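You operate a simulated robot arm through the tools that you are given. There is no shell and no other tool. Be economical: measure what you need, move in short steps, check, and stop when the job is done.

The job below is to be done with a simulated two-armed robot. You get a single attempt, and the scene is never put back.

## Task
On the top of the left plank bench, pour about 60 ml from the blue jug into the teal cup, holding that steady with the other hand, and put the blue jug back.
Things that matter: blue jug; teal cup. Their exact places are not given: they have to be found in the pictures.

The check looks at the end state, three seconds after you hand in, the way a careful person would. Anything else that was tipped, shoved, dropped, spilled or broken makes it a failure.

## Robot
Two 7-joint arms with two-finger grippers on one trunk, on a base that drives. Base frame: it is fixed to the floor where the robot stands at the start and does not move with it; the origin is under the middle of the robot, x ahead of it, y to its left, z up; the surface under the hand at the start is at about z = 64. Lengths are in cm, angles in degrees, forces in N, time in s.
The left shoulder is at the start at [2.4, 21.7, 108], the right one opposite. With the tool pointing down near the work surface each hand reaches from about 10 to 74 cm from the robot's upright axis, wherever it stands, measured 20 degrees to its own side. Payload 2.2 kg a hand.
The TCP of each hand is the grasp point between the finger pads, 1.9 cm short of the fingertips. In the tool frame z runs along the fingers and y along their closing line. Largest opening 11.6 cm; the body of the gripper starts 7 cm behind the TCP.
Orientation is told as [roll, pitch, yaw] about the base's x, y, z axes, in that order, counted from this pose: with the fingers straight down and closing along the base's y, the tool's x points along the base's -x, its y along +y and its z along -z.

## Interface
- The arms move only by the tool step_arm. It takes "left_increments", "right_increments" or both (then of equal length, played together; a hand with none holds still); each is a list of rows, each a list of 2 entries, a list of its own where there are three numbers: the shift along the base's x, y, z in cm, then the turn, a rotation vector about the base's x, y, z in degrees. In form: [[[tx, ty, tz], [rx, ry, rz]], ...]. A call has 1 to 12 rows; each row shifts and turns the commanded pose from where the row before left it. "left_gripper" and "right_gripper" are, for a hand that has rows, the closure in counts, from 0 (fully open) to 255 (shut), set as the call begins (left out, the last holds). Each row takes 0.2 s and may step no farther than 5 cm and 8.6 degrees from the row before; otherwise, or with a gripper value out of range, the whole call is refused. Where a pose cannot be reached the arm comes as near as it can. A force on the tool above 40 N (or 10 N above the force at the start of the call, whichever is more), or a blocked arm, ends the call early, and 0.2 s more pass. The fingers move at their own pace and stop on an object; they squeeze with about 43 N. The grip force told is the motor's: it shows also when the fingers shut on nothing. Time passes only in rows, and 0.2 s behind the last, so rows that do not move let the fingers close. It gives the time, the measured TCP pose, the force on the tool (base axes), the opening and the grip force at its end, in the units of the frame above (readings bear some noise), with the torque about the TCP (base axes, N m) and any sound that the robot's microphone picked up.
- Cameras (640 x 400 px; columns grow to the right, rows downward): "scene" is now at [12.63, 1.9, 124.24]; the picture's right is [0.18, -0.98, 0.00], its down [-0.63, -0.12, -0.77] and it looks along [0.75, 0.14, -0.64] (base axes); focal length 226 px, centre (320, 200). "left" rides on the left gripper at [6.9, 1.5, -9.7] in its tool frame; the picture's right is [-0.21, 0.98, 0.00], its down [-0.76, -0.17, -0.63] and it looks along [-0.62, -0.14, 0.77] (tool axes); focal length 251 px, centre (320, 200). "right" rides on the right gripper at [6.9, -1.5, -9.6] in its tool frame; the picture's right is [0.22, 0.98, 0.00], its down [-0.76, 0.17, -0.63] and it looks along [-0.62, 0.14, 0.77] (tool axes); focal length 251 px, centre (320, 200).
- snapshot(camera): a new picture of that camera. The clock stands still meanwhile.
- lift_body(by): slides the trunk up (or, below 0, down) by that many cm; the arms and the scene camera ride with it, the base frame stays. It gives what a move gives, with no picture.
- drive_base(legs): drives the robot by 1 to 6 legs, each [ahead, left, turn to the left] in cm, cm and degrees, along the robot's own axes; the way and the turn of a leg run together, so that a leg with both is an arc; at most 150 cm and 180 degrees a leg. The arms and the cameras ride along, it lands a little off, and it stops where it bumps. It gives what a move gives.
- pan_tilt(pan, tilt): turns the head with the scene camera to pan (to the left, within 80 degrees either way) and tilt (down, from -29 to 69), counted from straight ahead of the robot. It gives what a move gives.
- probe_pixels(camera, pixels): for up to 12 pixels [column, row] of the newest picture of that camera ("zoom" is the newest enlarged one), the place [x, y, z] in the base frame of the surface seen there, good to about 0.3 cm. The clock stands still meanwhile.
- close_up(camera, box): a new picture of the part [left, top, right, bottom] of that camera's present view, enlarged. The clock stands still meanwhile.
- job_done(): hands the job in; it is judged then, once.

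Go step by step. Measure first, check grasps and placings, and put right what went wrong. The budget is 80 turns and 58 pictures, counting those below and the enlarged ones. Unless the task says otherwise, let go and move clear before handing in, and close with one line.

The tools are called after "Emit:" as name(argument=value, ...) on one line, values as JSON. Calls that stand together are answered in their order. step_arm: Moves the arms, as the interface text tells. Its arguments: {"type":"object","properties":{"left_increments":{"type":"array","items":{"type":"array"}},"left_gripper":{"type":"number"},"right_increments":{"type":"array","items":{"type":"array"}},"right_gripper":{"type":"number"}},"required":[]} The other tools are called the same way: lift_body (by) slides the trunk up or down; drive_base (legs) drives the base; pan_tilt (pan, tilt) turns the head that bears the scene camera; snapshot (camera) takes a picture; probe_pixels (camera, pixels) gives the place of the surface under pixels of a picture; close_up (camera, box) takes an enlarged picture of a part of a camera's view; job_done () hands the job in.

At the start:

```text
time_s: 0.0
left_eef_pos: [50.39, 31.35, 109.16]
left_orientation: [0.0, 0.1, 0.0]
left_ft_force: [0.7, -0.5, 0.3]
left_torque: [0.0, 0.03, -0.01]
left_finger_gap: 11.59
left_gripper_force: 0.0
right_eef_pos: [53.37, -11.65, 105.43]
right_orientation: [0.1, 0.0, 0.0]
right_ft_force: [-0.5, -0.6, 0.0]
right_torque: [0.0, -0.02, -0.01]
right_finger_gap: 11.59
right_gripper_force: 0.1
trunk travel left (down, up): [-22.5, 26.5]
robot x, y, heading: [-0.04, -0.17, 0.1]
head pan, tilt: [10.3, 39.6]
```

scene: 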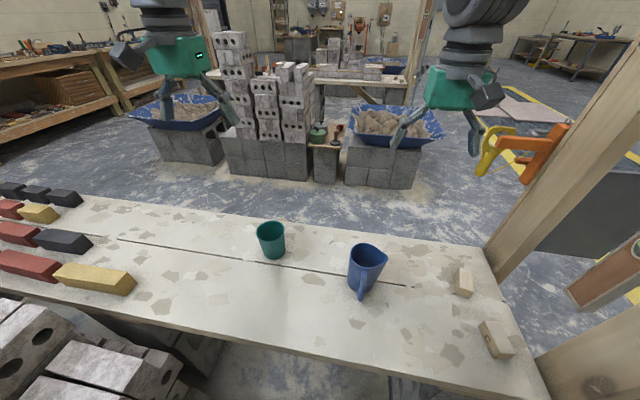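
right: 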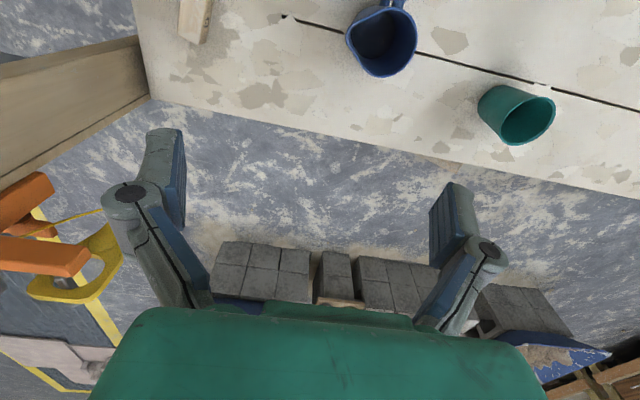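
left: 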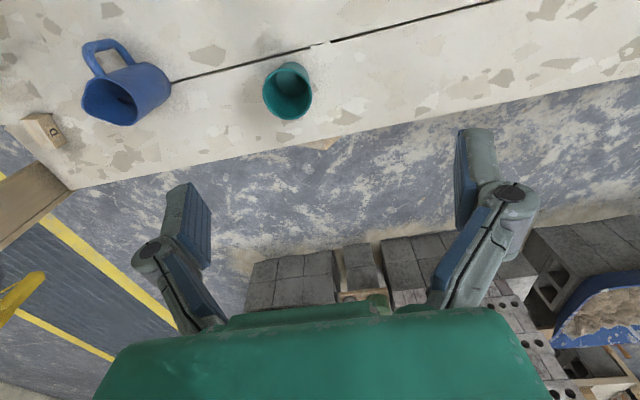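

The scene picture shows the teal cup near (271,240) and the blue jug near (367,268), its handle pointing towards the robot at (363,285). I'll enlarge that area and measure it.

Emit:
close_up(camera="scene", box=[230, 200, 422, 320])

Emit:
close_up(camera="left", box=[60, 20, 380, 220])

```text
3.33 times, centred on (326, 260) of scene
```

zoom: 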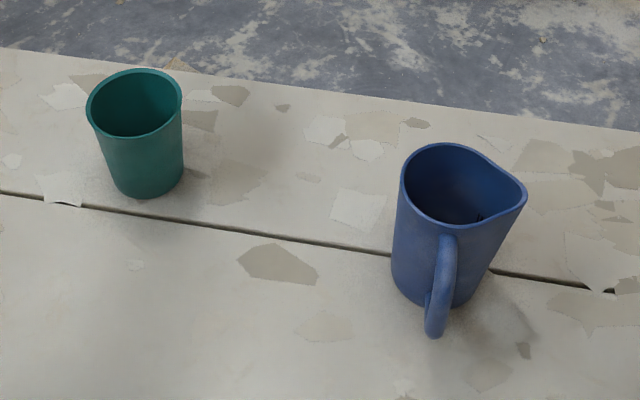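

```text
2.00 times, centred on (220, 120) of left
```

zoom: 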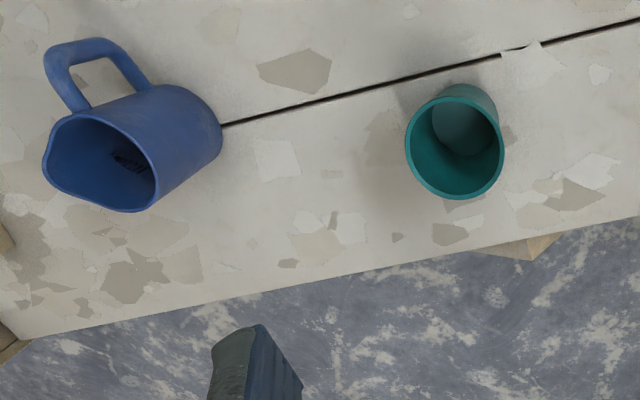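

The left close-up gives clear rims: cup around (455,148), jug around (100,165) with the spout at about (55,125) and the handle at (75,65). I'll probe these points.

Emit:
probe_pixels(camera="zoom", pixels=[[408, 148], [502, 148], [455, 196], [455, 100], [455, 140], [135, 210], [156, 188], [82, 118], [44, 170], [130, 160], [55, 55], [100, 42]])

Emit:
close_up(camera="right", box=[320, 0, 576, 160])

```text
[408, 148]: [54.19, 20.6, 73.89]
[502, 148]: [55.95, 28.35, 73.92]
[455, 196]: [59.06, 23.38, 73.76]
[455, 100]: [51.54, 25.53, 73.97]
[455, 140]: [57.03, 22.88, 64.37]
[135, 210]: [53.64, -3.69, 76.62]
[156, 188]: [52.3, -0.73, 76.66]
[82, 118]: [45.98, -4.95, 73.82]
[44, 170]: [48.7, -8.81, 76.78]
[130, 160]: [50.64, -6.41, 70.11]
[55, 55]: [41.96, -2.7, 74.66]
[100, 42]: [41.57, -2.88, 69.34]
```

```text
2.50 times, centred on (448, 80) of right
```

zoom: 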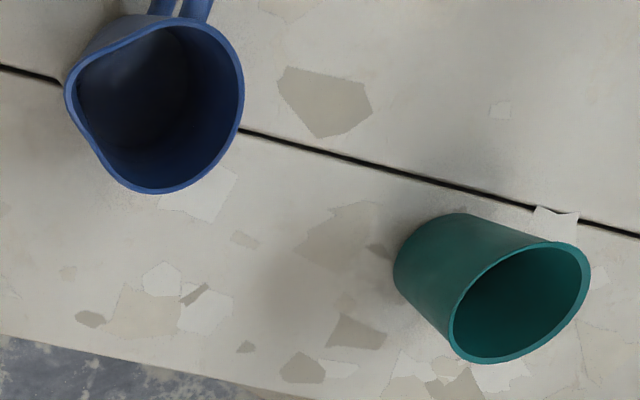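

The cup is at about (55.2,24.5) with its rim at z 73.9. The jug's rim is at z 76.7, with the spout towards -y and the handle towards -x. I'll probe the right-hand close-up for the jug's rim and its inside.

Emit:
probe_pixels(camera="zoom", pixels=[[68, 85], [242, 85], [160, 192], [200, 25], [110, 170], [120, 45], [140, 80], [170, 120], [100, 110], [220, 250], [205, 5], [60, 75]])

Emit:
pan_tilt(pan=0, tilt=60)

Emit:
snapshot(camera="scene")

```text
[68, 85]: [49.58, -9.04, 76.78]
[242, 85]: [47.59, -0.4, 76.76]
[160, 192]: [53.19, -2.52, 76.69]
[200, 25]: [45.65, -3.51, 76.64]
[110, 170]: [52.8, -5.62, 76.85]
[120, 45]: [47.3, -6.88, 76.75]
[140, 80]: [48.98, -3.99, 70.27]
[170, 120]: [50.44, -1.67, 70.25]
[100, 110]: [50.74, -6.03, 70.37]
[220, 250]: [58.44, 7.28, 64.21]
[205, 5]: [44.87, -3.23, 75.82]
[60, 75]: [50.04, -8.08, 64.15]
```

```text
time_s: 0.8
left_eef_pos: [50.04, 31.33, 109.27]
left_orientation: [0.0, 0.0, 0.0]
left_ft_force: [0.3, -0.7, -0.5]
left_torque: [-0.03, 0.0, -0.01]
left_finger_gap: 11.62
left_gripper_force: 0.0
right_eef_pos: [53.03, -11.75, 105.7]
right_orientation: [-0.1, -0.2, 0.0]
right_ft_force: [-0.2, 0.0, 0.9]
right_torque: [-0.03, 0.0, -0.03]
right_finger_gap: 11.6
right_gripper_force: 0.1
trunk travel left (down, up): [-22.5, 26.5]
robot x, y, heading: [-0.02, -0.12, -0.0]
head pan, tilt: [0.0, 60.0]
```

```text
51 pictures are left
```

scene: 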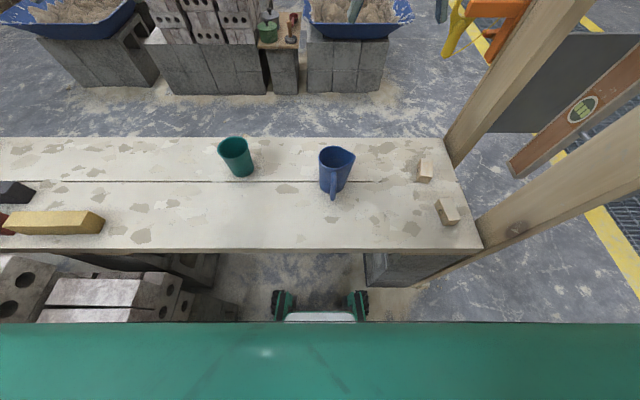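

The liquid in the jug stands at z≈70.3 and the bench at 64.2. The jug's centre is about (49.6,-4.4) with radius about 4.1. I'll measure the handle's outline next.

Emit:
close_up(camera="scene", box=[290, 130, 386, 210])

Emit:
close_up(camera="left", box=[60, 20, 188, 140])

```text
5.00 times, centred on (338, 170) of scene
```

zoom: 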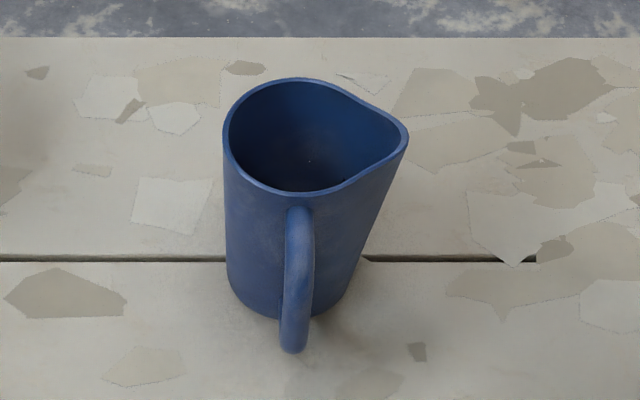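

```text
3.33 times, centred on (124, 80) of left
```

zoom: 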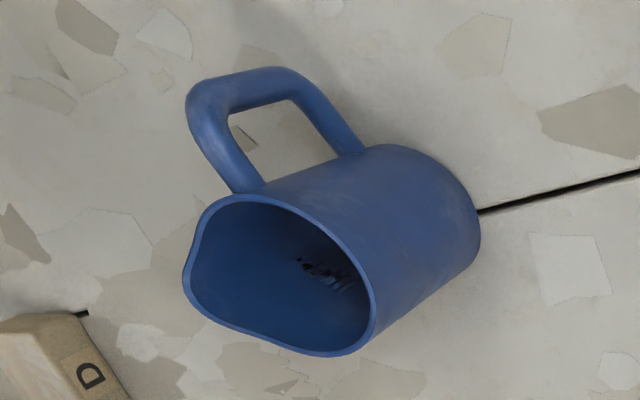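

The left close-up shows the handle's corners at (205,95) and (290,80), and where it joins the body at (245,185) and (350,150). I'll probe those to find how far it sticks out.

Emit:
probe_pixels(camera="zoom", pixels=[[200, 90], [196, 120], [215, 155], [245, 185], [240, 85], [285, 80], [320, 105], [350, 145], [440, 170], [195, 265], [470, 240], [225, 215]])

```text
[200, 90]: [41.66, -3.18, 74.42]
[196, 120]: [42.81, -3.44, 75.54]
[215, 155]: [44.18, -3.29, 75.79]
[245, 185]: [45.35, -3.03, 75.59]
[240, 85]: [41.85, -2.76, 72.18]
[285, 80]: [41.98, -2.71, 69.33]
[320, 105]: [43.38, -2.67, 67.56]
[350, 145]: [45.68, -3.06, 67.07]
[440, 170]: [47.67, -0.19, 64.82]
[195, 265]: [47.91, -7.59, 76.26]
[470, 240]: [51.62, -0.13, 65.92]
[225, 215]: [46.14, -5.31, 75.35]
```

The handle reaches out to x≈41.3 with its top at z≈76, so I'll take the jug's body from above and behind. The left hand will be pitched forward 35°, straddling the body along y, which keeps the palm above the handle. First I'll move the right hand clear and bring the left over the jug.

Emit:
step_arm(left_increments=[[[0, -4.46, -1.5], [0, -4.4, 0]], [[0, -4.46, -1.5], [0, -4.4, 0]], [[0, -4.46, -1.5], [0, -4.4, 0]], [[0, -4.46, -1.5], [0, -4.4, 0]], [[0, -4.46, -1.5], [0, -4.4, 0]], [[0, -4.46, -1.5], [0, -4.4, 0]], [[0, -4.46, -1.5], [0, -4.4, 0]], [[0, -4.46, -1.5], [0, -4.2, 0]], [[0, 0, 0], [0, 0, 0]]], right_increments=[[[-1, -4, 0], [0, 0, 0]], [[-1, -4, 0], [0, 0, 0]], [[-1, -4, 0], [0, 0, 0]], [[-1, -4, 0], [0, 0, 0]], [[-1, -4, 0], [0, 0, 0]], [[-1, -4, 0], [0, 0, 0]], [[-1, -4, 0], [0, 0, 0]], [[-1, 0, 0], [0, 0, 0]], [[0, 0, 0], [0, 0, 0]]], left_gripper=0, right_gripper=0)

Emit:
snapshot(camera="left")

```text
time_s: 2.8
left_eef_pos: [50.81, -3.87, 99.49]
left_orientation: [-3.3, -35.5, 3.2]
left_ft_force: [0.1, 0.4, -0.2]
left_torque: [-0.01, 0.03, -0.01]
left_finger_gap: 11.59
left_gripper_force: 0.0
right_eef_pos: [45.0, -39.61, 105.75]
right_orientation: [0.0, -0.2, 0.0]
right_ft_force: [-0.6, 0.1, 0.3]
right_torque: [0.0, -0.03, -0.02]
right_finger_gap: 11.63
right_gripper_force: 0.1
trunk travel left (down, up): [-22.5, 26.5]
robot x, y, heading: [-0.07, 0.02, -0.2]
head pan, tilt: [0.0, 60.0]
```

```text
48 pictures are left
```

left: 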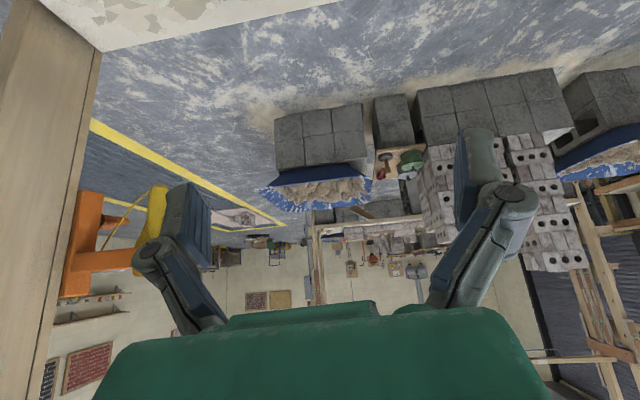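

The left hand is close to its pose, with the y and z readings still lagging. I'll lower it to just above the rim and check.

Emit:
step_arm(left_increments=[[[-0.4, 0, -4], [0, 0, 0]], [[0, 0, -4], [0, 0, 0]], [[0, 0, -4], [0, 0, 0]], [[0, 0, -3.5], [0, 0, 0]], [[0, 0, 0], [0, 0, 0]], [[0, 0, 0], [0, 0, 0]]])

Emit:
snapshot(camera="scene")

```text
time_s: 4.2
left_eef_pos: [50.62, -3.48, 82.46]
left_orientation: [-2.1, -34.9, 3.4]
left_ft_force: [0.0, -0.4, 0.6]
left_torque: [0.01, 0.02, -0.01]
left_finger_gap: 11.59
left_gripper_force: 0.0
right_eef_pos: [45.02, -39.69, 105.66]
right_orientation: [0.1, -0.2, 0.0]
right_ft_force: [0.9, 0.8, 0.4]
right_torque: [-0.01, 0.0, 0.0]
right_finger_gap: 11.61
right_gripper_force: 0.1
trunk travel left (down, up): [-22.5, 26.5]
robot x, y, heading: [0.12, -0.03, -0.1]
head pan, tilt: [0.0, 60.0]
```

```text
47 pictures are left
```

scene: 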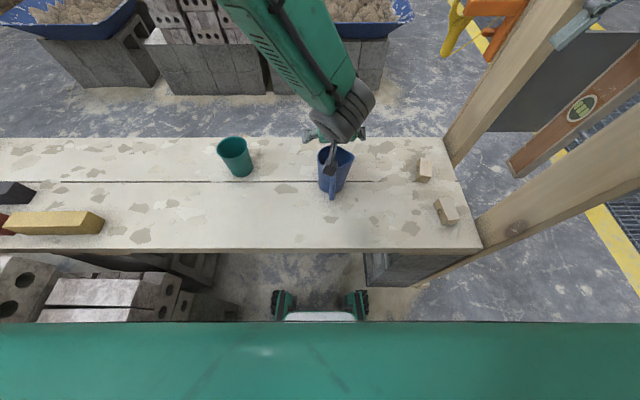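

The hand sits about 1 cm off in x and y, with a 3° yaw error. I'll correct that above the rim before going down.

Emit:
step_arm(left_increments=[[[-0.5, -0.5, 0], [1.5, 0, -3]], [[-0.5, -0.4, 0], [0, 0, 0]], [[0, 0, 0], [0, 0, 0]], [[0, 0, 0], [0, 0, 0]]])

Emit:
close_up(camera="scene", box=[270, 90, 398, 210])

```text
time_s: 5.2
left_eef_pos: [49.39, -4.48, 82.12]
left_orientation: [0.0, -34.5, -1.0]
left_ft_force: [-1.6, 0.2, -0.2]
left_torque: [-0.02, -0.01, 0.01]
left_finger_gap: 11.59
left_gripper_force: 0.1
right_eef_pos: [45.03, -39.81, 105.72]
right_orientation: [0.0, -0.3, 0.0]
right_ft_force: [0.4, -0.5, -0.8]
right_torque: [0.02, 0.03, 0.02]
right_finger_gap: 11.62
right_gripper_force: 0.1
trunk travel left (down, up): [-22.5, 26.5]
robot x, y, heading: [0.01, -0.41, 0.1]
head pan, tilt: [0.0, 60.0]
```

```text
3.33 times, centred on (334, 150) of scene
```

zoom: 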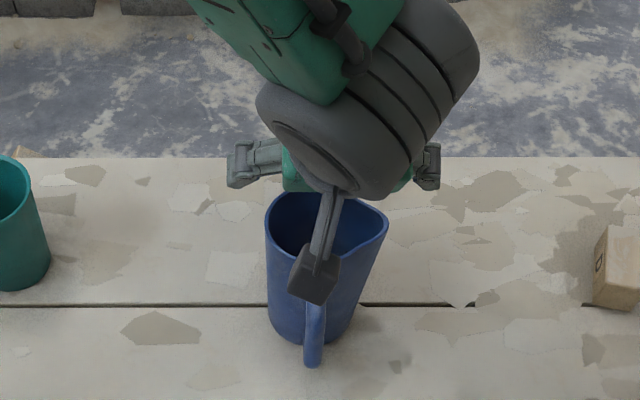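

The pose is now right at (49.4,-4.5,82.1), and the fingers clear both sides of the rim. Next is a straight descent of 10.4 cm.

Emit:
step_arm(left_increments=[[[0, 0, -3], [0, 0, 0]], [[0, 0, -3], [0, 0, 0]], [[0.1, 0, -2.5], [0, 0, 0]], [[0, 0, -1.5], [0, 0, 0]], [[0, 0, 0], [0, 0, 0]], [[0, 0, 0], [0, 0, 0]]])

Emit:
close_up(camera="scene", box=[270, 90, 398, 210])

Emit:
snapshot(camera="left")

```text
time_s: 6.6
left_eef_pos: [48.75, -5.39, 71.63]
left_orientation: [2.0, -35.1, -4.1]
left_ft_force: [0.7, 0.2, 1.1]
left_torque: [-0.01, 0.01, 0.02]
left_finger_gap: 11.58
left_gripper_force: 0.0
right_eef_pos: [45.01, -39.66, 105.64]
right_orientation: [0.2, -0.3, 0.1]
right_ft_force: [-0.2, 0.0, 0.3]
right_torque: [0.02, 0.0, -0.02]
right_finger_gap: 11.58
right_gripper_force: 0.0
trunk travel left (down, up): [-22.5, 26.5]
robot x, y, heading: [-0.11, 0.19, 0.1]
head pan, tilt: [0.0, 60.0]
```

```text
3.33 times, centred on (334, 150) of scene
```

zoom: 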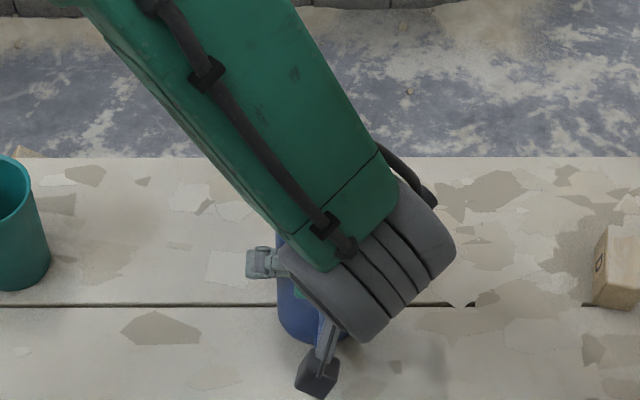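

```text
44 pictures are left
```

left: 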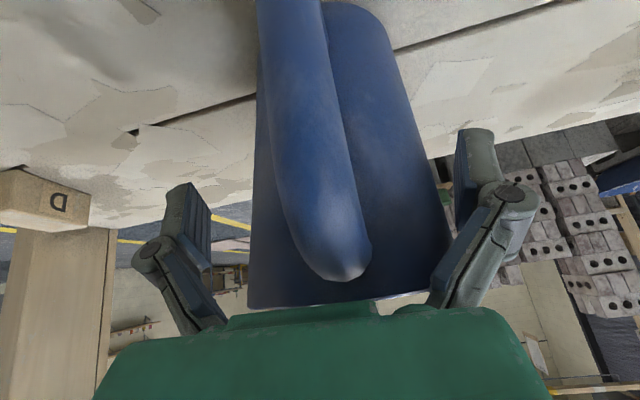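

The earlier error came from a reach limit higher up, so my correction now overshoots. In the left picture the jug sits close to the right-hand finger at (470,190). I'll undo the correction before closing.

Emit:
step_arm(left_increments=[[[0.4, 0.5, 0], [-1, 0, 1.5]], [[0.4, 0.45, 0], [-1, 0, 1.5]], [[0, 0, 0], [0, 0, 0]], [[0, 0, 0], [0, 0, 0]]])

Emit:
snapshot(camera="left")

```text
time_s: 7.6
left_eef_pos: [49.6, -4.54, 71.8]
left_orientation: [-0.5, -35.1, 0.3]
left_ft_force: [-1.0, -0.6, 0.3]
left_torque: [0.01, 0.0, -0.01]
left_finger_gap: 11.59
left_gripper_force: 0.1
right_eef_pos: [45.01, -39.76, 105.73]
right_orientation: [0.1, -0.2, 0.0]
right_ft_force: [0.1, -0.5, 0.5]
right_torque: [-0.02, 0.0, -0.04]
right_finger_gap: 11.64
right_gripper_force: 0.2
trunk travel left (down, up): [-22.5, 26.5]
robot x, y, heading: [0.09, -0.19, 0.0]
head pan, tilt: [0.0, 60.0]
```

```text
43 pictures are left
```

left: 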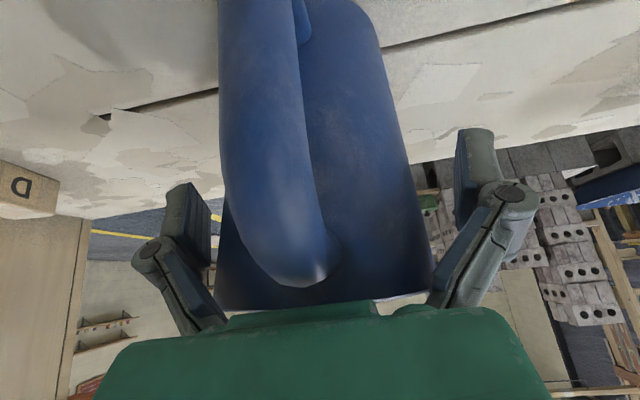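

The jug is now centred between the pads, with similar gaps at (215,240) and (440,230). I'll close the hand.

Emit:
step_arm(left_increments=[[[0, 0, 0], [0, 0, 0]], [[0, 0, 0], [0, 0, 0]], [[0, 0, 0], [0, 0, 0]], [[0, 0, 0], [0, 0, 0]]], left_gripper=255)

Emit:
snapshot(camera="left")

```text
time_s: 8.6
left_eef_pos: [49.59, -4.54, 71.72]
left_orientation: [-0.6, -35.2, 0.2]
left_ft_force: [-0.7, 1.4, 0.2]
left_torque: [0.19, -0.04, 0.02]
left_finger_gap: 7.93
left_gripper_force: 42.9
right_eef_pos: [45.03, -39.77, 105.72]
right_orientation: [0.2, -0.2, 0.0]
right_ft_force: [-0.5, -0.9, 0.6]
right_torque: [0.01, 0.03, 0.01]
right_finger_gap: 11.59
right_gripper_force: 0.2
trunk travel left (down, up): [-22.5, 26.5]
robot x, y, heading: [0.05, 0.09, 0.0]
head pan, tilt: [0.0, 60.0]
```

```text
42 pictures are left
```

left: 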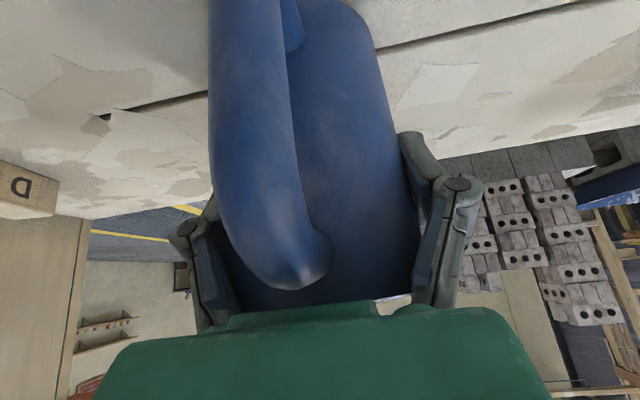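

The jug is held with a 7.9 cm gap and 43 N. I'll lift it slowly by a small amount first and compare.

Emit:
step_arm(left_increments=[[[0, 0, 0.4], [0, 0, 0]], [[0, 0, 0.8], [0, 0, 0]], [[0, 0, 0.8], [0, 0, 0]], [[0, 0, 0.5], [0, 0, 0]], [[0, 0, 0], [0, 0, 0]], [[0, 0, 0], [0, 0, 0]]])

Emit:
snapshot(camera="left")

```text
time_s: 10.0
left_eef_pos: [49.52, -4.26, 74.09]
left_orientation: [-0.6, -35.1, 0.2]
left_ft_force: [-0.5, -0.2, -2.5]
left_torque: [0.03, -0.01, 0.01]
left_finger_gap: 7.93
left_gripper_force: 43.1
right_eef_pos: [44.99, -39.74, 105.62]
right_orientation: [0.1, -0.2, 0.1]
right_ft_force: [0.0, 0.3, -0.2]
right_torque: [0.02, -0.02, -0.01]
right_finger_gap: 11.61
right_gripper_force: 0.0
trunk travel left (down, up): [-22.5, 26.5]
robot x, y, heading: [-0.05, 0.26, 0.1]
head pan, tilt: [0.0, 60.0]
```

```text
41 pictures are left
```

left: 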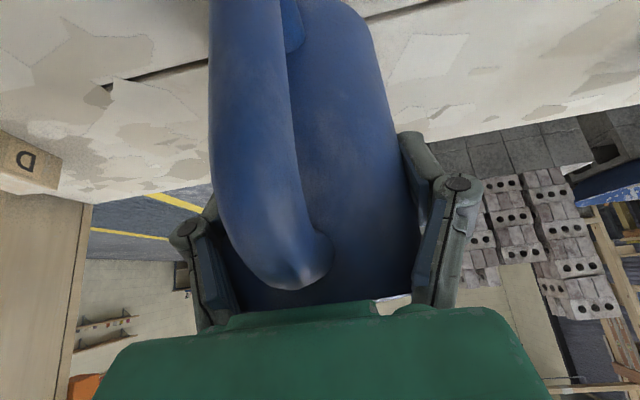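

The lift is clean: same gap, no slip, and about -2.5 N of load. I'll raise the jug further and carry it over to the left side of the cup.

Emit:
step_arm(left_increments=[[[0, 0, 1.0], [0, 0, 0]], [[0, 0, 2.0], [0, 0, 0]], [[0, 0, 2.5], [0, 0, 0]], [[0, 0, 2.5], [0, 0, 0]], [[0, 0.5, 2.5], [0, 0, 0]], [[0, 1.5, 1.5], [0, 0, 0]], [[0, 2.5, 0.5], [0, 0, 0]], [[0, 3, 0], [0, 0, 0]], [[0, 3, 0], [0, 0, 0]], [[0, 3, 0], [0, 0, 0]], [[0, 3, 0], [0, 0, 0]], [[0, 3, 0], [0, 0, 0]]])

Emit:
step_arm(left_increments=[[[0, 3, 0], [0, 0, 0]], [[0.3, 3, 0], [0, 0, 0]], [[0.5, 3, 0], [0, 0, 0]], [[0.5, 3, 0], [0, 0, 0]], [[0.5, 3, 0], [0, 0, 0]], [[0.5, 3, 0], [0, 0, 0]], [[0.5, 3, 0], [0, 0, 0]], [[0.5, 2, 0], [0, 0, 0]], [[0.3, 1, 0], [0, 0, 0]], [[0, 0, 0], [0, 0, 0]]])

Emit:
snapshot(camera="scene")

```text
time_s: 11.6
left_eef_pos: [46.05, 0.04, 79.85]
left_orientation: [-1.5, -26.0, 2.7]
left_ft_force: [0.0, 0.2, -3.2]
left_torque: [0.02, -0.05, 0.02]
left_finger_gap: 7.94
left_gripper_force: 42.8
right_eef_pos: [44.64, -39.47, 105.92]
right_orientation: [-0.1, -0.4, 0.2]
right_ft_force: [-0.1, -0.4, 0.5]
right_torque: [0.0, 0.0, -0.02]
right_finger_gap: 11.62
right_gripper_force: 0.0
trunk travel left (down, up): [-22.5, 26.5]
robot x, y, heading: [0.2, 0.03, 0.1]
head pan, tilt: [0.0, 60.0]
stopped in row 7 (left hand): the arm was blocked; the commanded pose is now the measured one
```

```text
time_s: 13.8
left_eef_pos: [49.74, 23.86, 79.91]
left_orientation: [-1.4, -26.1, 2.4]
left_ft_force: [0.0, -0.3, -3.7]
left_torque: [0.03, -0.03, 0.0]
left_finger_gap: 7.91
left_gripper_force: 42.6
right_eef_pos: [44.74, -39.54, 105.92]
right_orientation: [-0.1, -0.3, 0.0]
right_ft_force: [0.7, -0.3, 0.5]
right_torque: [-0.01, -0.03, 0.01]
right_finger_gap: 11.61
right_gripper_force: 0.0
trunk travel left (down, up): [-22.5, 26.5]
robot x, y, heading: [0.42, 0.21, -0.0]
head pan, tilt: [0.0, 60.0]
```

```text
40 pictures are left
```

scene: 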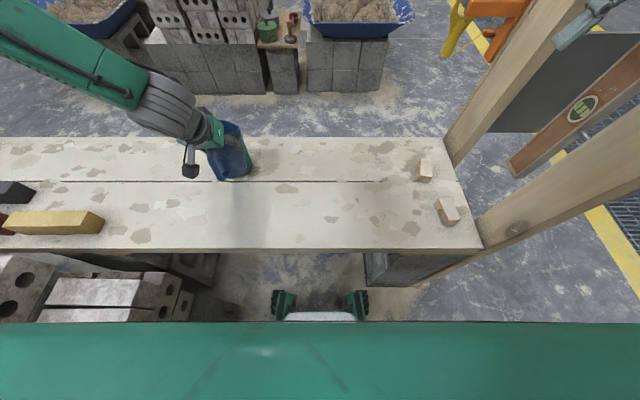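

The first call was blocked, and the second carried the jug to (49.7,23.9) with its bottom at about the height of the cup's rim, so it may have touched the cup. I'll raise it straight up with the trunk at once and look.

Emit:
lift_body(by=8)

Emit:
snapshot(camera="scene")

Emit:
snapshot(camera="left")

```text
time_s: 15.0
left_eef_pos: [49.67, 23.83, 87.85]
left_orientation: [-1.3, -26.3, 2.4]
left_ft_force: [-0.2, 0.2, -2.7]
left_torque: [-0.01, -0.03, 0.0]
left_finger_gap: 7.91
left_gripper_force: 42.8
right_eef_pos: [44.9, -39.53, 113.91]
right_orientation: [0.0, -0.3, 0.0]
right_ft_force: [0.5, 0.2, 0.3]
right_torque: [0.04, 0.03, -0.01]
right_finger_gap: 11.61
right_gripper_force: 0.0
trunk travel left (down, up): [-30.5, 18.5]
robot x, y, heading: [-0.22, 0.17, 0.0]
head pan, tilt: [0.0, 60.0]
```

```text
39 pictures are left
```

scene: 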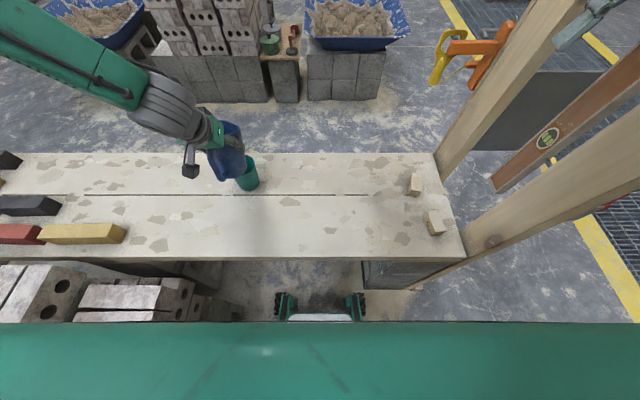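

```text
38 pictures are left
```

left: 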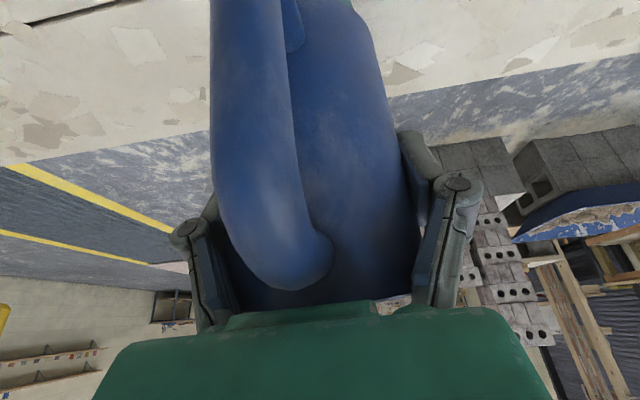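

The cup at (248,173) is still upright, so I'll check its position afterwards. I'm moving the jug on to the left and levelling the pitch back to -35°.

Emit:
step_arm(left_increments=[[[0, 1.5, 0], [0, -1, 0]], [[0, 2.5, 0], [0, -1.5, 0]], [[0.3, 3, 0], [0, -1.5, 0]], [[0.3, 3, 0], [0, -1.5, 0]], [[0.3, 3, 0], [0, -1.5, 0]], [[0.3, 2.5, 0], [0, -1.5, 0]], [[0, 1.5, 0], [0, 0, 0]], [[0, 0.5, 0], [0, 0, 0]], [[0, 0, 0], [0, 0, 0]]])

Emit:
close_up(camera="scene", box=[130, 80, 322, 200])

```text
time_s: 17.0
left_eef_pos: [50.87, 41.43, 87.75]
left_orientation: [-1.9, -34.7, 2.7]
left_ft_force: [-0.3, -0.3, -2.7]
left_torque: [0.0, 0.0, -0.03]
left_finger_gap: 7.91
left_gripper_force: 43.2
right_eef_pos: [44.84, -39.3, 113.98]
right_orientation: [-0.1, -0.3, 0.1]
right_ft_force: [0.6, -0.1, 0.2]
right_torque: [-0.02, -0.03, -0.01]
right_finger_gap: 11.6
right_gripper_force: 0.1
trunk travel left (down, up): [-30.5, 18.5]
robot x, y, heading: [0.02, -0.05, 0.1]
head pan, tilt: [0.0, 60.0]
```

```text
3.33 times, centred on (226, 140) of scene
```

zoom: 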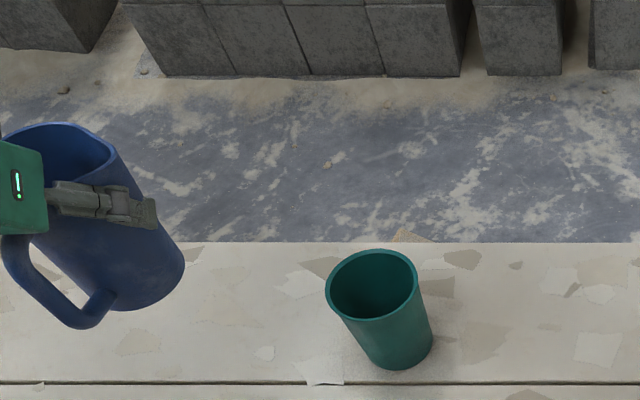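

The cup stands upright. I'll measure whether it moved.

Emit:
probe_pixels(camera="zoom", pixels=[[328, 288], [417, 288], [372, 318], [372, 251], [390, 340], [430, 345], [350, 345], [400, 369], [380, 280]])

```text
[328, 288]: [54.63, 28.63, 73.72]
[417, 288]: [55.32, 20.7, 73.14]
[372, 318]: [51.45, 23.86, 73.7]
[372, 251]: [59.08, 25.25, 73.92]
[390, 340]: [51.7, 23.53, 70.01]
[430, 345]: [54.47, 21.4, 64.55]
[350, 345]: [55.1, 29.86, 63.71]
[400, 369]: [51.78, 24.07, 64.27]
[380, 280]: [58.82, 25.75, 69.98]
```

The cup hasn't moved: its centre is (55.2,24.6) with the rim at 73.8. I'll bring the right hand in from the right and near side, tilting it to point forward and left.

Emit:
step_arm(right_increments=[[[0.6, 3.5, -3], [0, -7.3, 0]], [[0.6, 3.5, -3], [0, -7.3, 0]], [[0.6, 3.5, -3], [0, -7.3, 0]], [[0.6, 3.5, -3], [0, -7.3, 0]], [[0.6, 3.5, -3], [0, -7.3, 0]], [[0.6, 3.5, -3], [0, -7.3, 0]], [[0.6, 3.5, -3], [0, -7.2, 0]], [[0.0, 2.5, -3], [0, -7, 0]], [[0, 0, 0], [0, 0, 0]]], right_gripper=0)

Emit:
step_arm(right_increments=[[[0, 1, -2], [0, 0, 8]], [[0, 2, -2], [0, 0, 8]], [[0, 3, -2], [0, 0, 8]], [[0, 3, -2], [0, 0, 8]], [[0, 3.5, -2], [0, 0, 8]], [[0, 3.5, -2], [0, 0, 8]], [[0, 3.5, -2], [0, 0, 7]], [[0, 0, 0], [0, 0, 0]], [[0, 0, 0], [0, 0, 0]]])

Emit:
snapshot(camera="scene")

```text
time_s: 19.0
left_eef_pos: [50.86, 41.37, 87.81]
left_orientation: [-2.0, -34.8, 2.6]
left_ft_force: [-0.3, 0.6, -3.3]
left_torque: [-0.01, -0.03, 0.0]
left_finger_gap: 7.91
left_gripper_force: 42.8
right_eef_pos: [49.21, -12.96, 90.5]
right_orientation: [2.7, -58.4, -4.1]
right_ft_force: [-1.1, 0.0, -1.0]
right_torque: [0.0, -0.02, -0.03]
right_finger_gap: 11.61
right_gripper_force: 0.0
trunk travel left (down, up): [-30.5, 18.5]
robot x, y, heading: [0.18, -0.25, 0.0]
head pan, tilt: [0.0, 60.0]
```

```text
time_s: 21.0
left_eef_pos: [50.94, 41.39, 87.76]
left_orientation: [-1.9, -34.7, 2.6]
left_ft_force: [-0.7, 0.1, -2.6]
left_torque: [0.01, 0.01, -0.02]
left_finger_gap: 7.91
left_gripper_force: 43.0
right_eef_pos: [48.84, 7.31, 75.66]
right_orientation: [-0.1, -58.3, 55.1]
right_ft_force: [0.0, -0.6, 0.5]
right_torque: [-0.03, 0.01, 0.01]
right_finger_gap: 11.6
right_gripper_force: 0.1
trunk travel left (down, up): [-30.5, 18.5]
robot x, y, heading: [-0.26, 0.1, 0.1]
head pan, tilt: [0.0, 60.0]
```

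```text
36 pictures are left
```

scene: 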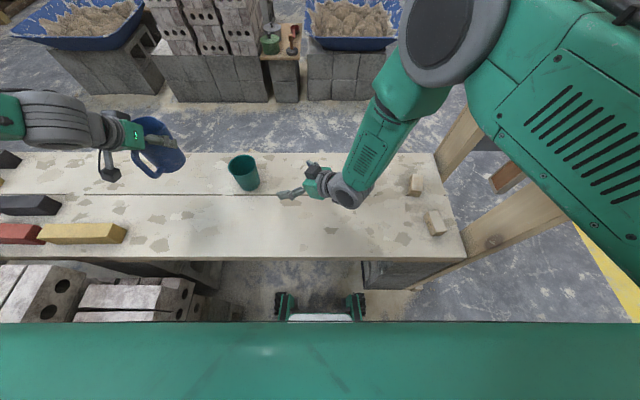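

The right hand is at (48.8,7.3,75.7), pointing at the cup as planned. I'll line it up on the cup's axis and check with its own camera.

Emit:
step_arm(right_increments=[[[0.3, 3.2, -0.5], [0, 0, 0]], [[0.3, 3.2, -0.5], [0, 0, 0]], [[0.3, 3.2, -0.4], [0, 0, 0]], [[0, 0, 0], [0, 0, 0]], [[0, 0, 0], [0, 0, 0]]])

Emit:
snapshot(camera="right")

```text
time_s: 22.2
left_eef_pos: [50.87, 41.43, 87.62]
left_orientation: [-1.9, -34.8, 2.7]
left_ft_force: [-0.3, 0.5, -2.9]
left_torque: [0.0, -0.01, -0.04]
left_finger_gap: 7.93
left_gripper_force: 43.6
right_eef_pos: [50.07, 16.7, 74.37]
right_orientation: [0.0, -58.3, 55.1]
right_ft_force: [0.1, -0.9, 1.1]
right_torque: [0.03, 0.02, 0.0]
right_finger_gap: 11.62
right_gripper_force: 0.0
trunk travel left (down, up): [-30.5, 18.5]
robot x, y, heading: [0.3, 0.02, 0.2]
head pan, tilt: [0.0, 60.0]
```

```text
35 pictures are left
```

right: 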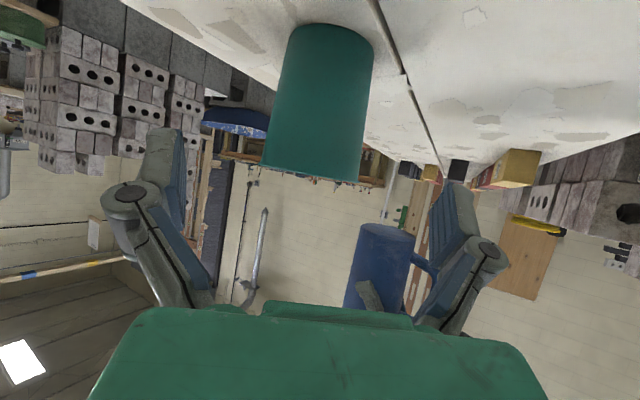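

The cup is centred between the open right fingers, at (318,100) with the fingers at 165 and 455. I'll advance along the finger direction to surround it.

Emit:
step_arm(right_increments=[[[1.3, 1.9, -1.4], [0, 0, 0]], [[1.3, 1.9, -1.4], [0, 0, 0]], [[1.3, 1.9, -1.4], [0, 0, 0]], [[1.1, 1.8, -1.3], [0, 0, 0]], [[0, 0, 0], [0, 0, 0]], [[0, 0, 0], [0, 0, 0]]])

Emit:
snapshot(camera="right")

Emit:
close_up(camera="scene", box=[180, 110, 372, 230])

```text
time_s: 23.6
left_eef_pos: [50.85, 41.42, 87.75]
left_orientation: [-1.9, -34.8, 2.6]
left_ft_force: [-0.4, -0.2, -3.2]
left_torque: [0.01, -0.03, 0.01]
left_finger_gap: 7.93
left_gripper_force: 43.0
right_eef_pos: [55.11, 24.32, 68.92]
right_orientation: [-0.1, -58.4, 55.2]
right_ft_force: [0.6, -0.2, -0.1]
right_torque: [0.0, -0.02, 0.01]
right_finger_gap: 11.6
right_gripper_force: 0.0
trunk travel left (down, up): [-30.5, 18.5]
robot x, y, heading: [0.04, 0.01, -0.2]
head pan, tilt: [0.0, 60.0]
```

```text
34 pictures are left
```

right: 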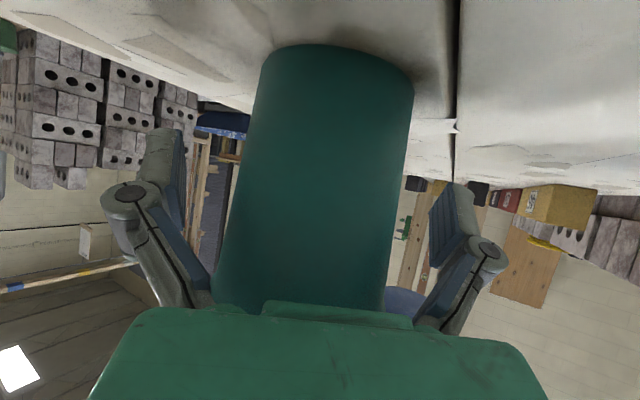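

```text
3.33 times, centred on (276, 170) of scene
```

zoom: 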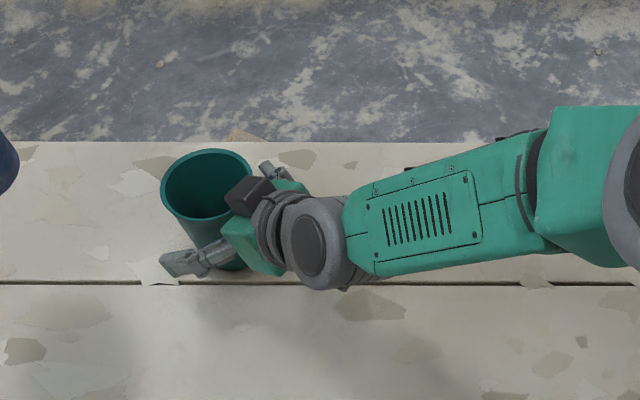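

The cup is between the right fingers. The close-up also shows a dark box at (250,195) near the rim, so I'll probe its height and then close gently.

Emit:
probe_pixels(camera="zoom", pixels=[[250, 190], [238, 185], [265, 185], [310, 245], [240, 235], [180, 262], [275, 170], [355, 200], [205, 155], [205, 218]])

Emit:
step_arm(right_increments=[[[0, 0, 0], [0, 0, 0]], [[0, 0, 0], [0, 0, 0]], [[0, 0, 0], [0, 0, 0]], [[0, 0, 0], [0, 0, 0]]], right_gripper=255)

Emit:
close_up(camera="scene", box=[180, 110, 372, 230])

```text
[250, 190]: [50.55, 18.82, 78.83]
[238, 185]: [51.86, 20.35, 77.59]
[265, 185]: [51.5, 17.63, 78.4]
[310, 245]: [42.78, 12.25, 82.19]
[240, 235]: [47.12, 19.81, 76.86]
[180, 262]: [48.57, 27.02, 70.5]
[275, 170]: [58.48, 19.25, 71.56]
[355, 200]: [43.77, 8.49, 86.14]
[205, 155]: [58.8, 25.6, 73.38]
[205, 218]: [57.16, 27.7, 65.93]
```

```text
time_s: 24.6
left_eef_pos: [50.95, 41.36, 87.74]
left_orientation: [-1.9, -34.7, 2.5]
left_ft_force: [-0.1, -0.1, -1.9]
left_torque: [0.03, -0.01, -0.01]
left_finger_gap: 7.92
left_gripper_force: 42.9
right_eef_pos: [55.15, 24.39, 68.93]
right_orientation: [0.0, -58.3, 55.1]
right_ft_force: [-0.2, 0.8, -0.5]
right_torque: [-0.02, -0.05, -0.02]
right_finger_gap: 7.63
right_gripper_force: 42.6
trunk travel left (down, up): [-30.5, 18.5]
robot x, y, heading: [-0.3, 0.01, 0.2]
head pan, tilt: [0.0, 60.0]
```

```text
3.33 times, centred on (276, 170) of scene
```

zoom: 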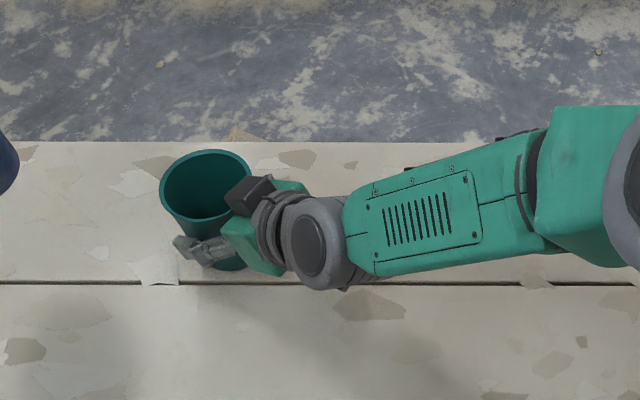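

The cup is held with a 7.6 cm gap and hasn't moved. The right hand has a block reaching z 78.8 at (51,19). To keep the left hand clear of it I'll yaw the jug -37°, so it pours from the far-left side of the cup.

Emit:
step_arm(left_increments=[[[1.2, -0.7, -0.3], [0, 0, -5]], [[1.8, -1.1, -0.5], [0, 0, -7]], [[1.8, -1.1, -0.5], [0, 0, -7]], [[1.8, -1.1, -0.5], [0, 0, -7]], [[1.5, -1.0, -0.5], [0, 0, -7]], [[1.0, -0.4, -0.3], [0, 0, -4]], [[0, 0, 0], [0, 0, 0]], [[0, 0, 0], [0, 0, 0]]])

Emit:
snapshot(camera="scene")

```text
time_s: 26.4
left_eef_pos: [60.06, 36.15, 85.15]
left_orientation: [-2.0, -34.9, -34.3]
left_ft_force: [-0.7, -0.8, -2.9]
left_torque: [-0.04, 0.0, 0.01]
left_finger_gap: 7.94
left_gripper_force: 43.0
right_eef_pos: [54.98, 24.42, 68.82]
right_orientation: [-0.1, -58.3, 55.2]
right_ft_force: [-0.2, 1.1, 2.8]
right_torque: [0.07, -0.1, 0.04]
right_finger_gap: 7.63
right_gripper_force: 43.5
trunk travel left (down, up): [-30.5, 18.5]
robot x, y, heading: [0.14, -0.22, -0.1]
head pan, tilt: [0.0, 60.0]
```

```text
31 pictures are left
```

scene: 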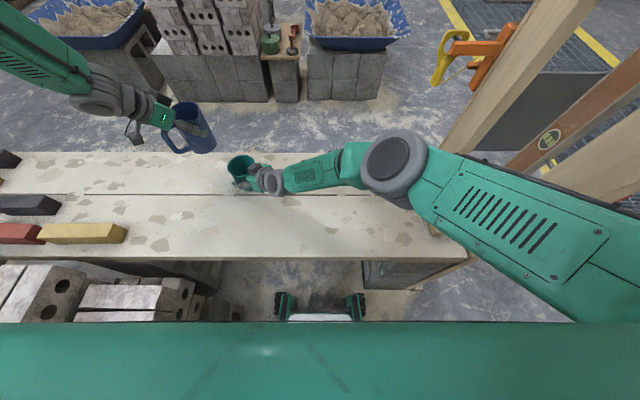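

The jug is now at (60,36,85), beyond and left of the cup. I'll tilt it about 42° while closing in, which is still below the pour angle I estimate at about 54°.

Emit:
step_arm(left_increments=[[[0, -0.3, -0.3], [3, -2.1, 0]], [[0, -0.7, -0.5], [5, -3.5, 0]], [[-0.1, -0.7, -0.5], [5.4, -3.8, 0]], [[-0.1, -0.7, -0.5], [5.4, -3.8, 0]], [[-0.1, -0.7, -0.5], [5.4, -3.8, 0]], [[-0.1, -0.6, -0.5], [5.2, -3.6, 0]], [[0, -0.4, -0.3], [5, -3.5, 0]], [[0, 0, 0], [0, 0, 0]], [[0, 0, 0], [0, 0, 0]]])

Emit:
close_up(camera="scene", box=[130, 80, 322, 200])

```text
time_s: 28.4
left_eef_pos: [59.69, 31.88, 82.13]
left_orientation: [45.8, -25.4, -59.5]
left_ft_force: [0.7, -0.7, -2.8]
left_torque: [-0.06, 0.04, -0.03]
left_finger_gap: 7.95
left_gripper_force: 43.1
right_eef_pos: [55.04, 24.37, 68.98]
right_orientation: [-0.1, -58.3, 55.0]
right_ft_force: [0.1, -0.2, 0.7]
right_torque: [0.03, -0.06, -0.01]
right_finger_gap: 7.61
right_gripper_force: 43.7
trunk travel left (down, up): [-30.5, 18.5]
robot x, y, heading: [0.09, 0.28, 0.2]
head pan, tilt: [0.0, 60.0]
```

```text
3.33 times, centred on (226, 140) of scene
```

zoom: 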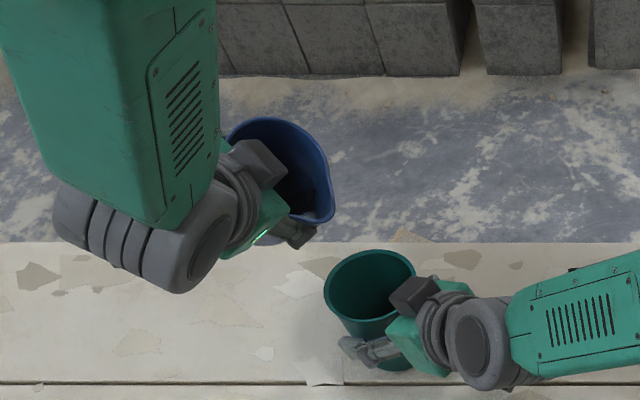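

The spout's lip shows at about (330,215). I'll probe it and the liquid surface inside.

Emit:
probe_pixels(camera="zoom", pixels=[[333, 200], [332, 215], [322, 222], [315, 175], [312, 205], [300, 190], [285, 120], [370, 290], [295, 232], [265, 160]])

Emit:
close_up(camera="scene", box=[186, 105, 266, 155])

```text
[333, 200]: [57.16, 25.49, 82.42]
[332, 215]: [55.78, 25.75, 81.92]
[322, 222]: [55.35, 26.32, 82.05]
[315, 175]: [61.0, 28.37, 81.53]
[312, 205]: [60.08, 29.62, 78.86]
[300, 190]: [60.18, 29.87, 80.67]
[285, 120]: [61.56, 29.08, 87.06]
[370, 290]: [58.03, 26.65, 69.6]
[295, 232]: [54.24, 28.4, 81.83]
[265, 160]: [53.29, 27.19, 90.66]
```

```text
8.00 times, centred on (226, 130) of scene
```

zoom: 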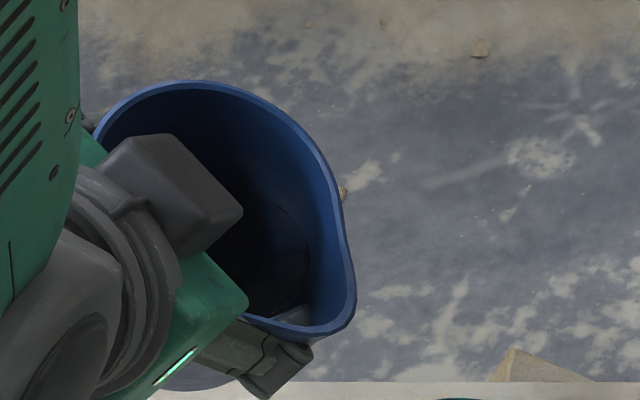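

The spout lip is at about (56,25.6,82), over the cup's mouth on the jug's side. The liquid is still roughly 3 cm below the lip. I'll tilt to about 51° and lower a little.

Emit:
step_arm(left_increments=[[[0, 0, -0.6], [2.5, -1.75, 0]], [[0, 0, -0.7], [3.3, -2.3, 0]], [[0, 0, -0.6], [2.4, -1.7, 0]], [[0, 0, 0], [0, 0, 0]], [[0, 0, 0], [0, 0, 0]]])

Emit:
close_up(camera="scene", box=[178, 105, 274, 165])

```text
time_s: 29.6
left_eef_pos: [59.59, 31.79, 80.15]
left_orientation: [55.6, -20.9, -63.4]
left_ft_force: [-0.8, 0.3, -2.8]
left_torque: [-0.04, 0.07, 0.02]
left_finger_gap: 7.93
left_gripper_force: 42.7
right_eef_pos: [55.02, 24.33, 68.92]
right_orientation: [-0.1, -58.3, 55.0]
right_ft_force: [0.9, 0.6, -0.2]
right_torque: [0.0, -0.02, 0.03]
right_finger_gap: 7.62
right_gripper_force: 42.9
trunk travel left (down, up): [-30.5, 18.5]
robot x, y, heading: [-0.1, -0.08, 0.0]
head pan, tilt: [0.0, 60.0]
```

```text
6.67 times, centred on (226, 135) of scene
```

zoom: 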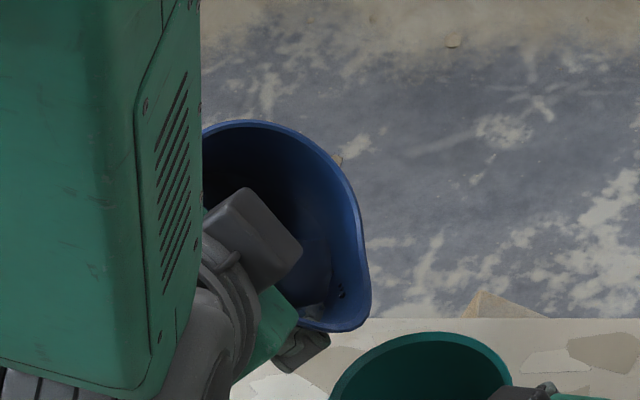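

Emit:
probe_pixels(camera="zoom", pixels=[[368, 300], [362, 318], [345, 330], [320, 328], [312, 310], [325, 270], [300, 285], [341, 294], [340, 240], [420, 340]])

Emit:
step_arm(left_increments=[[[0, 0, 0], [2.4, -1.7, 0]], [[0, 0, 0], [0, 0, 0]], [[0, 0, 0], [0, 0, 0]]])

Emit:
close_up(camera="scene", box=[198, 125, 278, 175])

```text
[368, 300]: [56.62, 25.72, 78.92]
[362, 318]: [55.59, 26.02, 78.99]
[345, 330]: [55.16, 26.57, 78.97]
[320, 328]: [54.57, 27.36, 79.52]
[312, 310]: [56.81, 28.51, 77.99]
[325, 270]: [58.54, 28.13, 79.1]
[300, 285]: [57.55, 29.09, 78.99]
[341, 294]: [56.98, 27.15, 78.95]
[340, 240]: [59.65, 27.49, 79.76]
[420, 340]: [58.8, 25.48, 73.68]
```

```text
time_s: 30.4
left_eef_pos: [59.56, 31.85, 79.96]
left_orientation: [58.3, -19.6, -64.4]
left_ft_force: [-0.2, 0.0, -3.7]
left_torque: [-0.08, 0.02, 0.05]
left_finger_gap: 7.95
left_gripper_force: 42.5
right_eef_pos: [55.1, 24.27, 68.92]
right_orientation: [0.0, -58.3, 54.9]
right_ft_force: [-0.4, 0.6, 0.3]
right_torque: [0.02, 0.02, 0.02]
right_finger_gap: 7.64
right_gripper_force: 43.0
trunk travel left (down, up): [-30.5, 18.5]
robot x, y, heading: [0.16, -0.38, 0.2]
head pan, tilt: [0.0, 60.0]
```

```text
8.00 times, centred on (238, 150) of scene
```

zoom: 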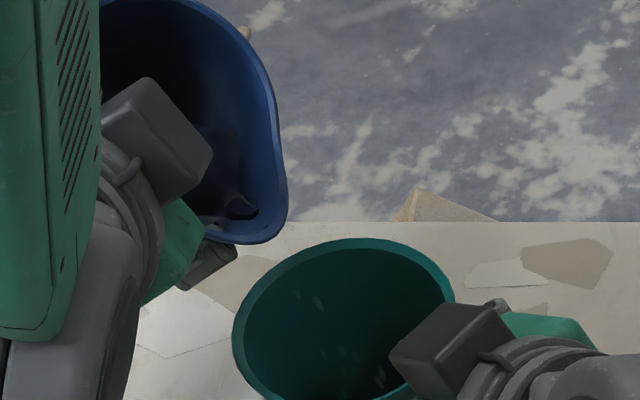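

The liquid surface (z≈78.9) has reached the lip, and specks now show inside the cup at about (310,300), so the pour is starting. I'll wait a moment and look.

Emit:
step_arm(left_increments=[[[0, 0, 0], [0, 0, 0]], [[0, 0, 0], [0, 0, 0]], [[0, 0, 0], [0, 0, 0]]])

Emit:
close_up(camera="scene", box=[198, 135, 278, 185])

Emit:
probe_pixels(camera="zoom", pixels=[[340, 200], [320, 230], [300, 250], [360, 240], [350, 280], [300, 290], [280, 200], [240, 135], [215, 150], [270, 130], [380, 310]])

```text
time_s: 31.2
left_eef_pos: [59.55, 31.86, 80.17]
left_orientation: [58.5, -19.7, -64.5]
left_ft_force: [0.4, -0.3, -3.3]
left_torque: [-0.08, 0.02, 0.04]
left_finger_gap: 7.93
left_gripper_force: 42.7
right_eef_pos: [55.0, 24.25, 68.88]
right_orientation: [-0.1, -58.3, 54.9]
right_ft_force: [0.0, 0.6, 0.2]
right_torque: [0.0, -0.03, -0.02]
right_finger_gap: 7.59
right_gripper_force: 42.9
trunk travel left (down, up): [-30.5, 18.5]
robot x, y, heading: [-0.23, 0.17, 0.2]
head pan, tilt: [0.0, 60.0]
```

```text
8.00 times, centred on (238, 160) of scene
```

zoom: 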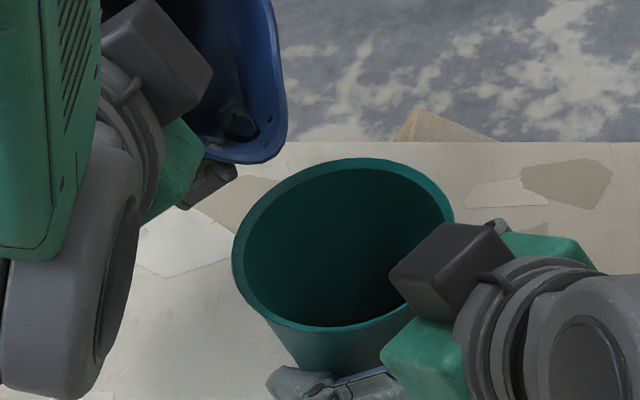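

```text
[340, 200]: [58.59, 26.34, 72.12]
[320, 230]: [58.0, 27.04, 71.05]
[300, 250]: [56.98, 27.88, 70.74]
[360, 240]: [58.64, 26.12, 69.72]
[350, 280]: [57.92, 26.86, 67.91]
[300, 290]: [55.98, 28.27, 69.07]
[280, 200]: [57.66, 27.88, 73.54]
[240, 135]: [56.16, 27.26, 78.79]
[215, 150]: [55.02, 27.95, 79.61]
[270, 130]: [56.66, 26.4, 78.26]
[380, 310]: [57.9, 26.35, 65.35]
```

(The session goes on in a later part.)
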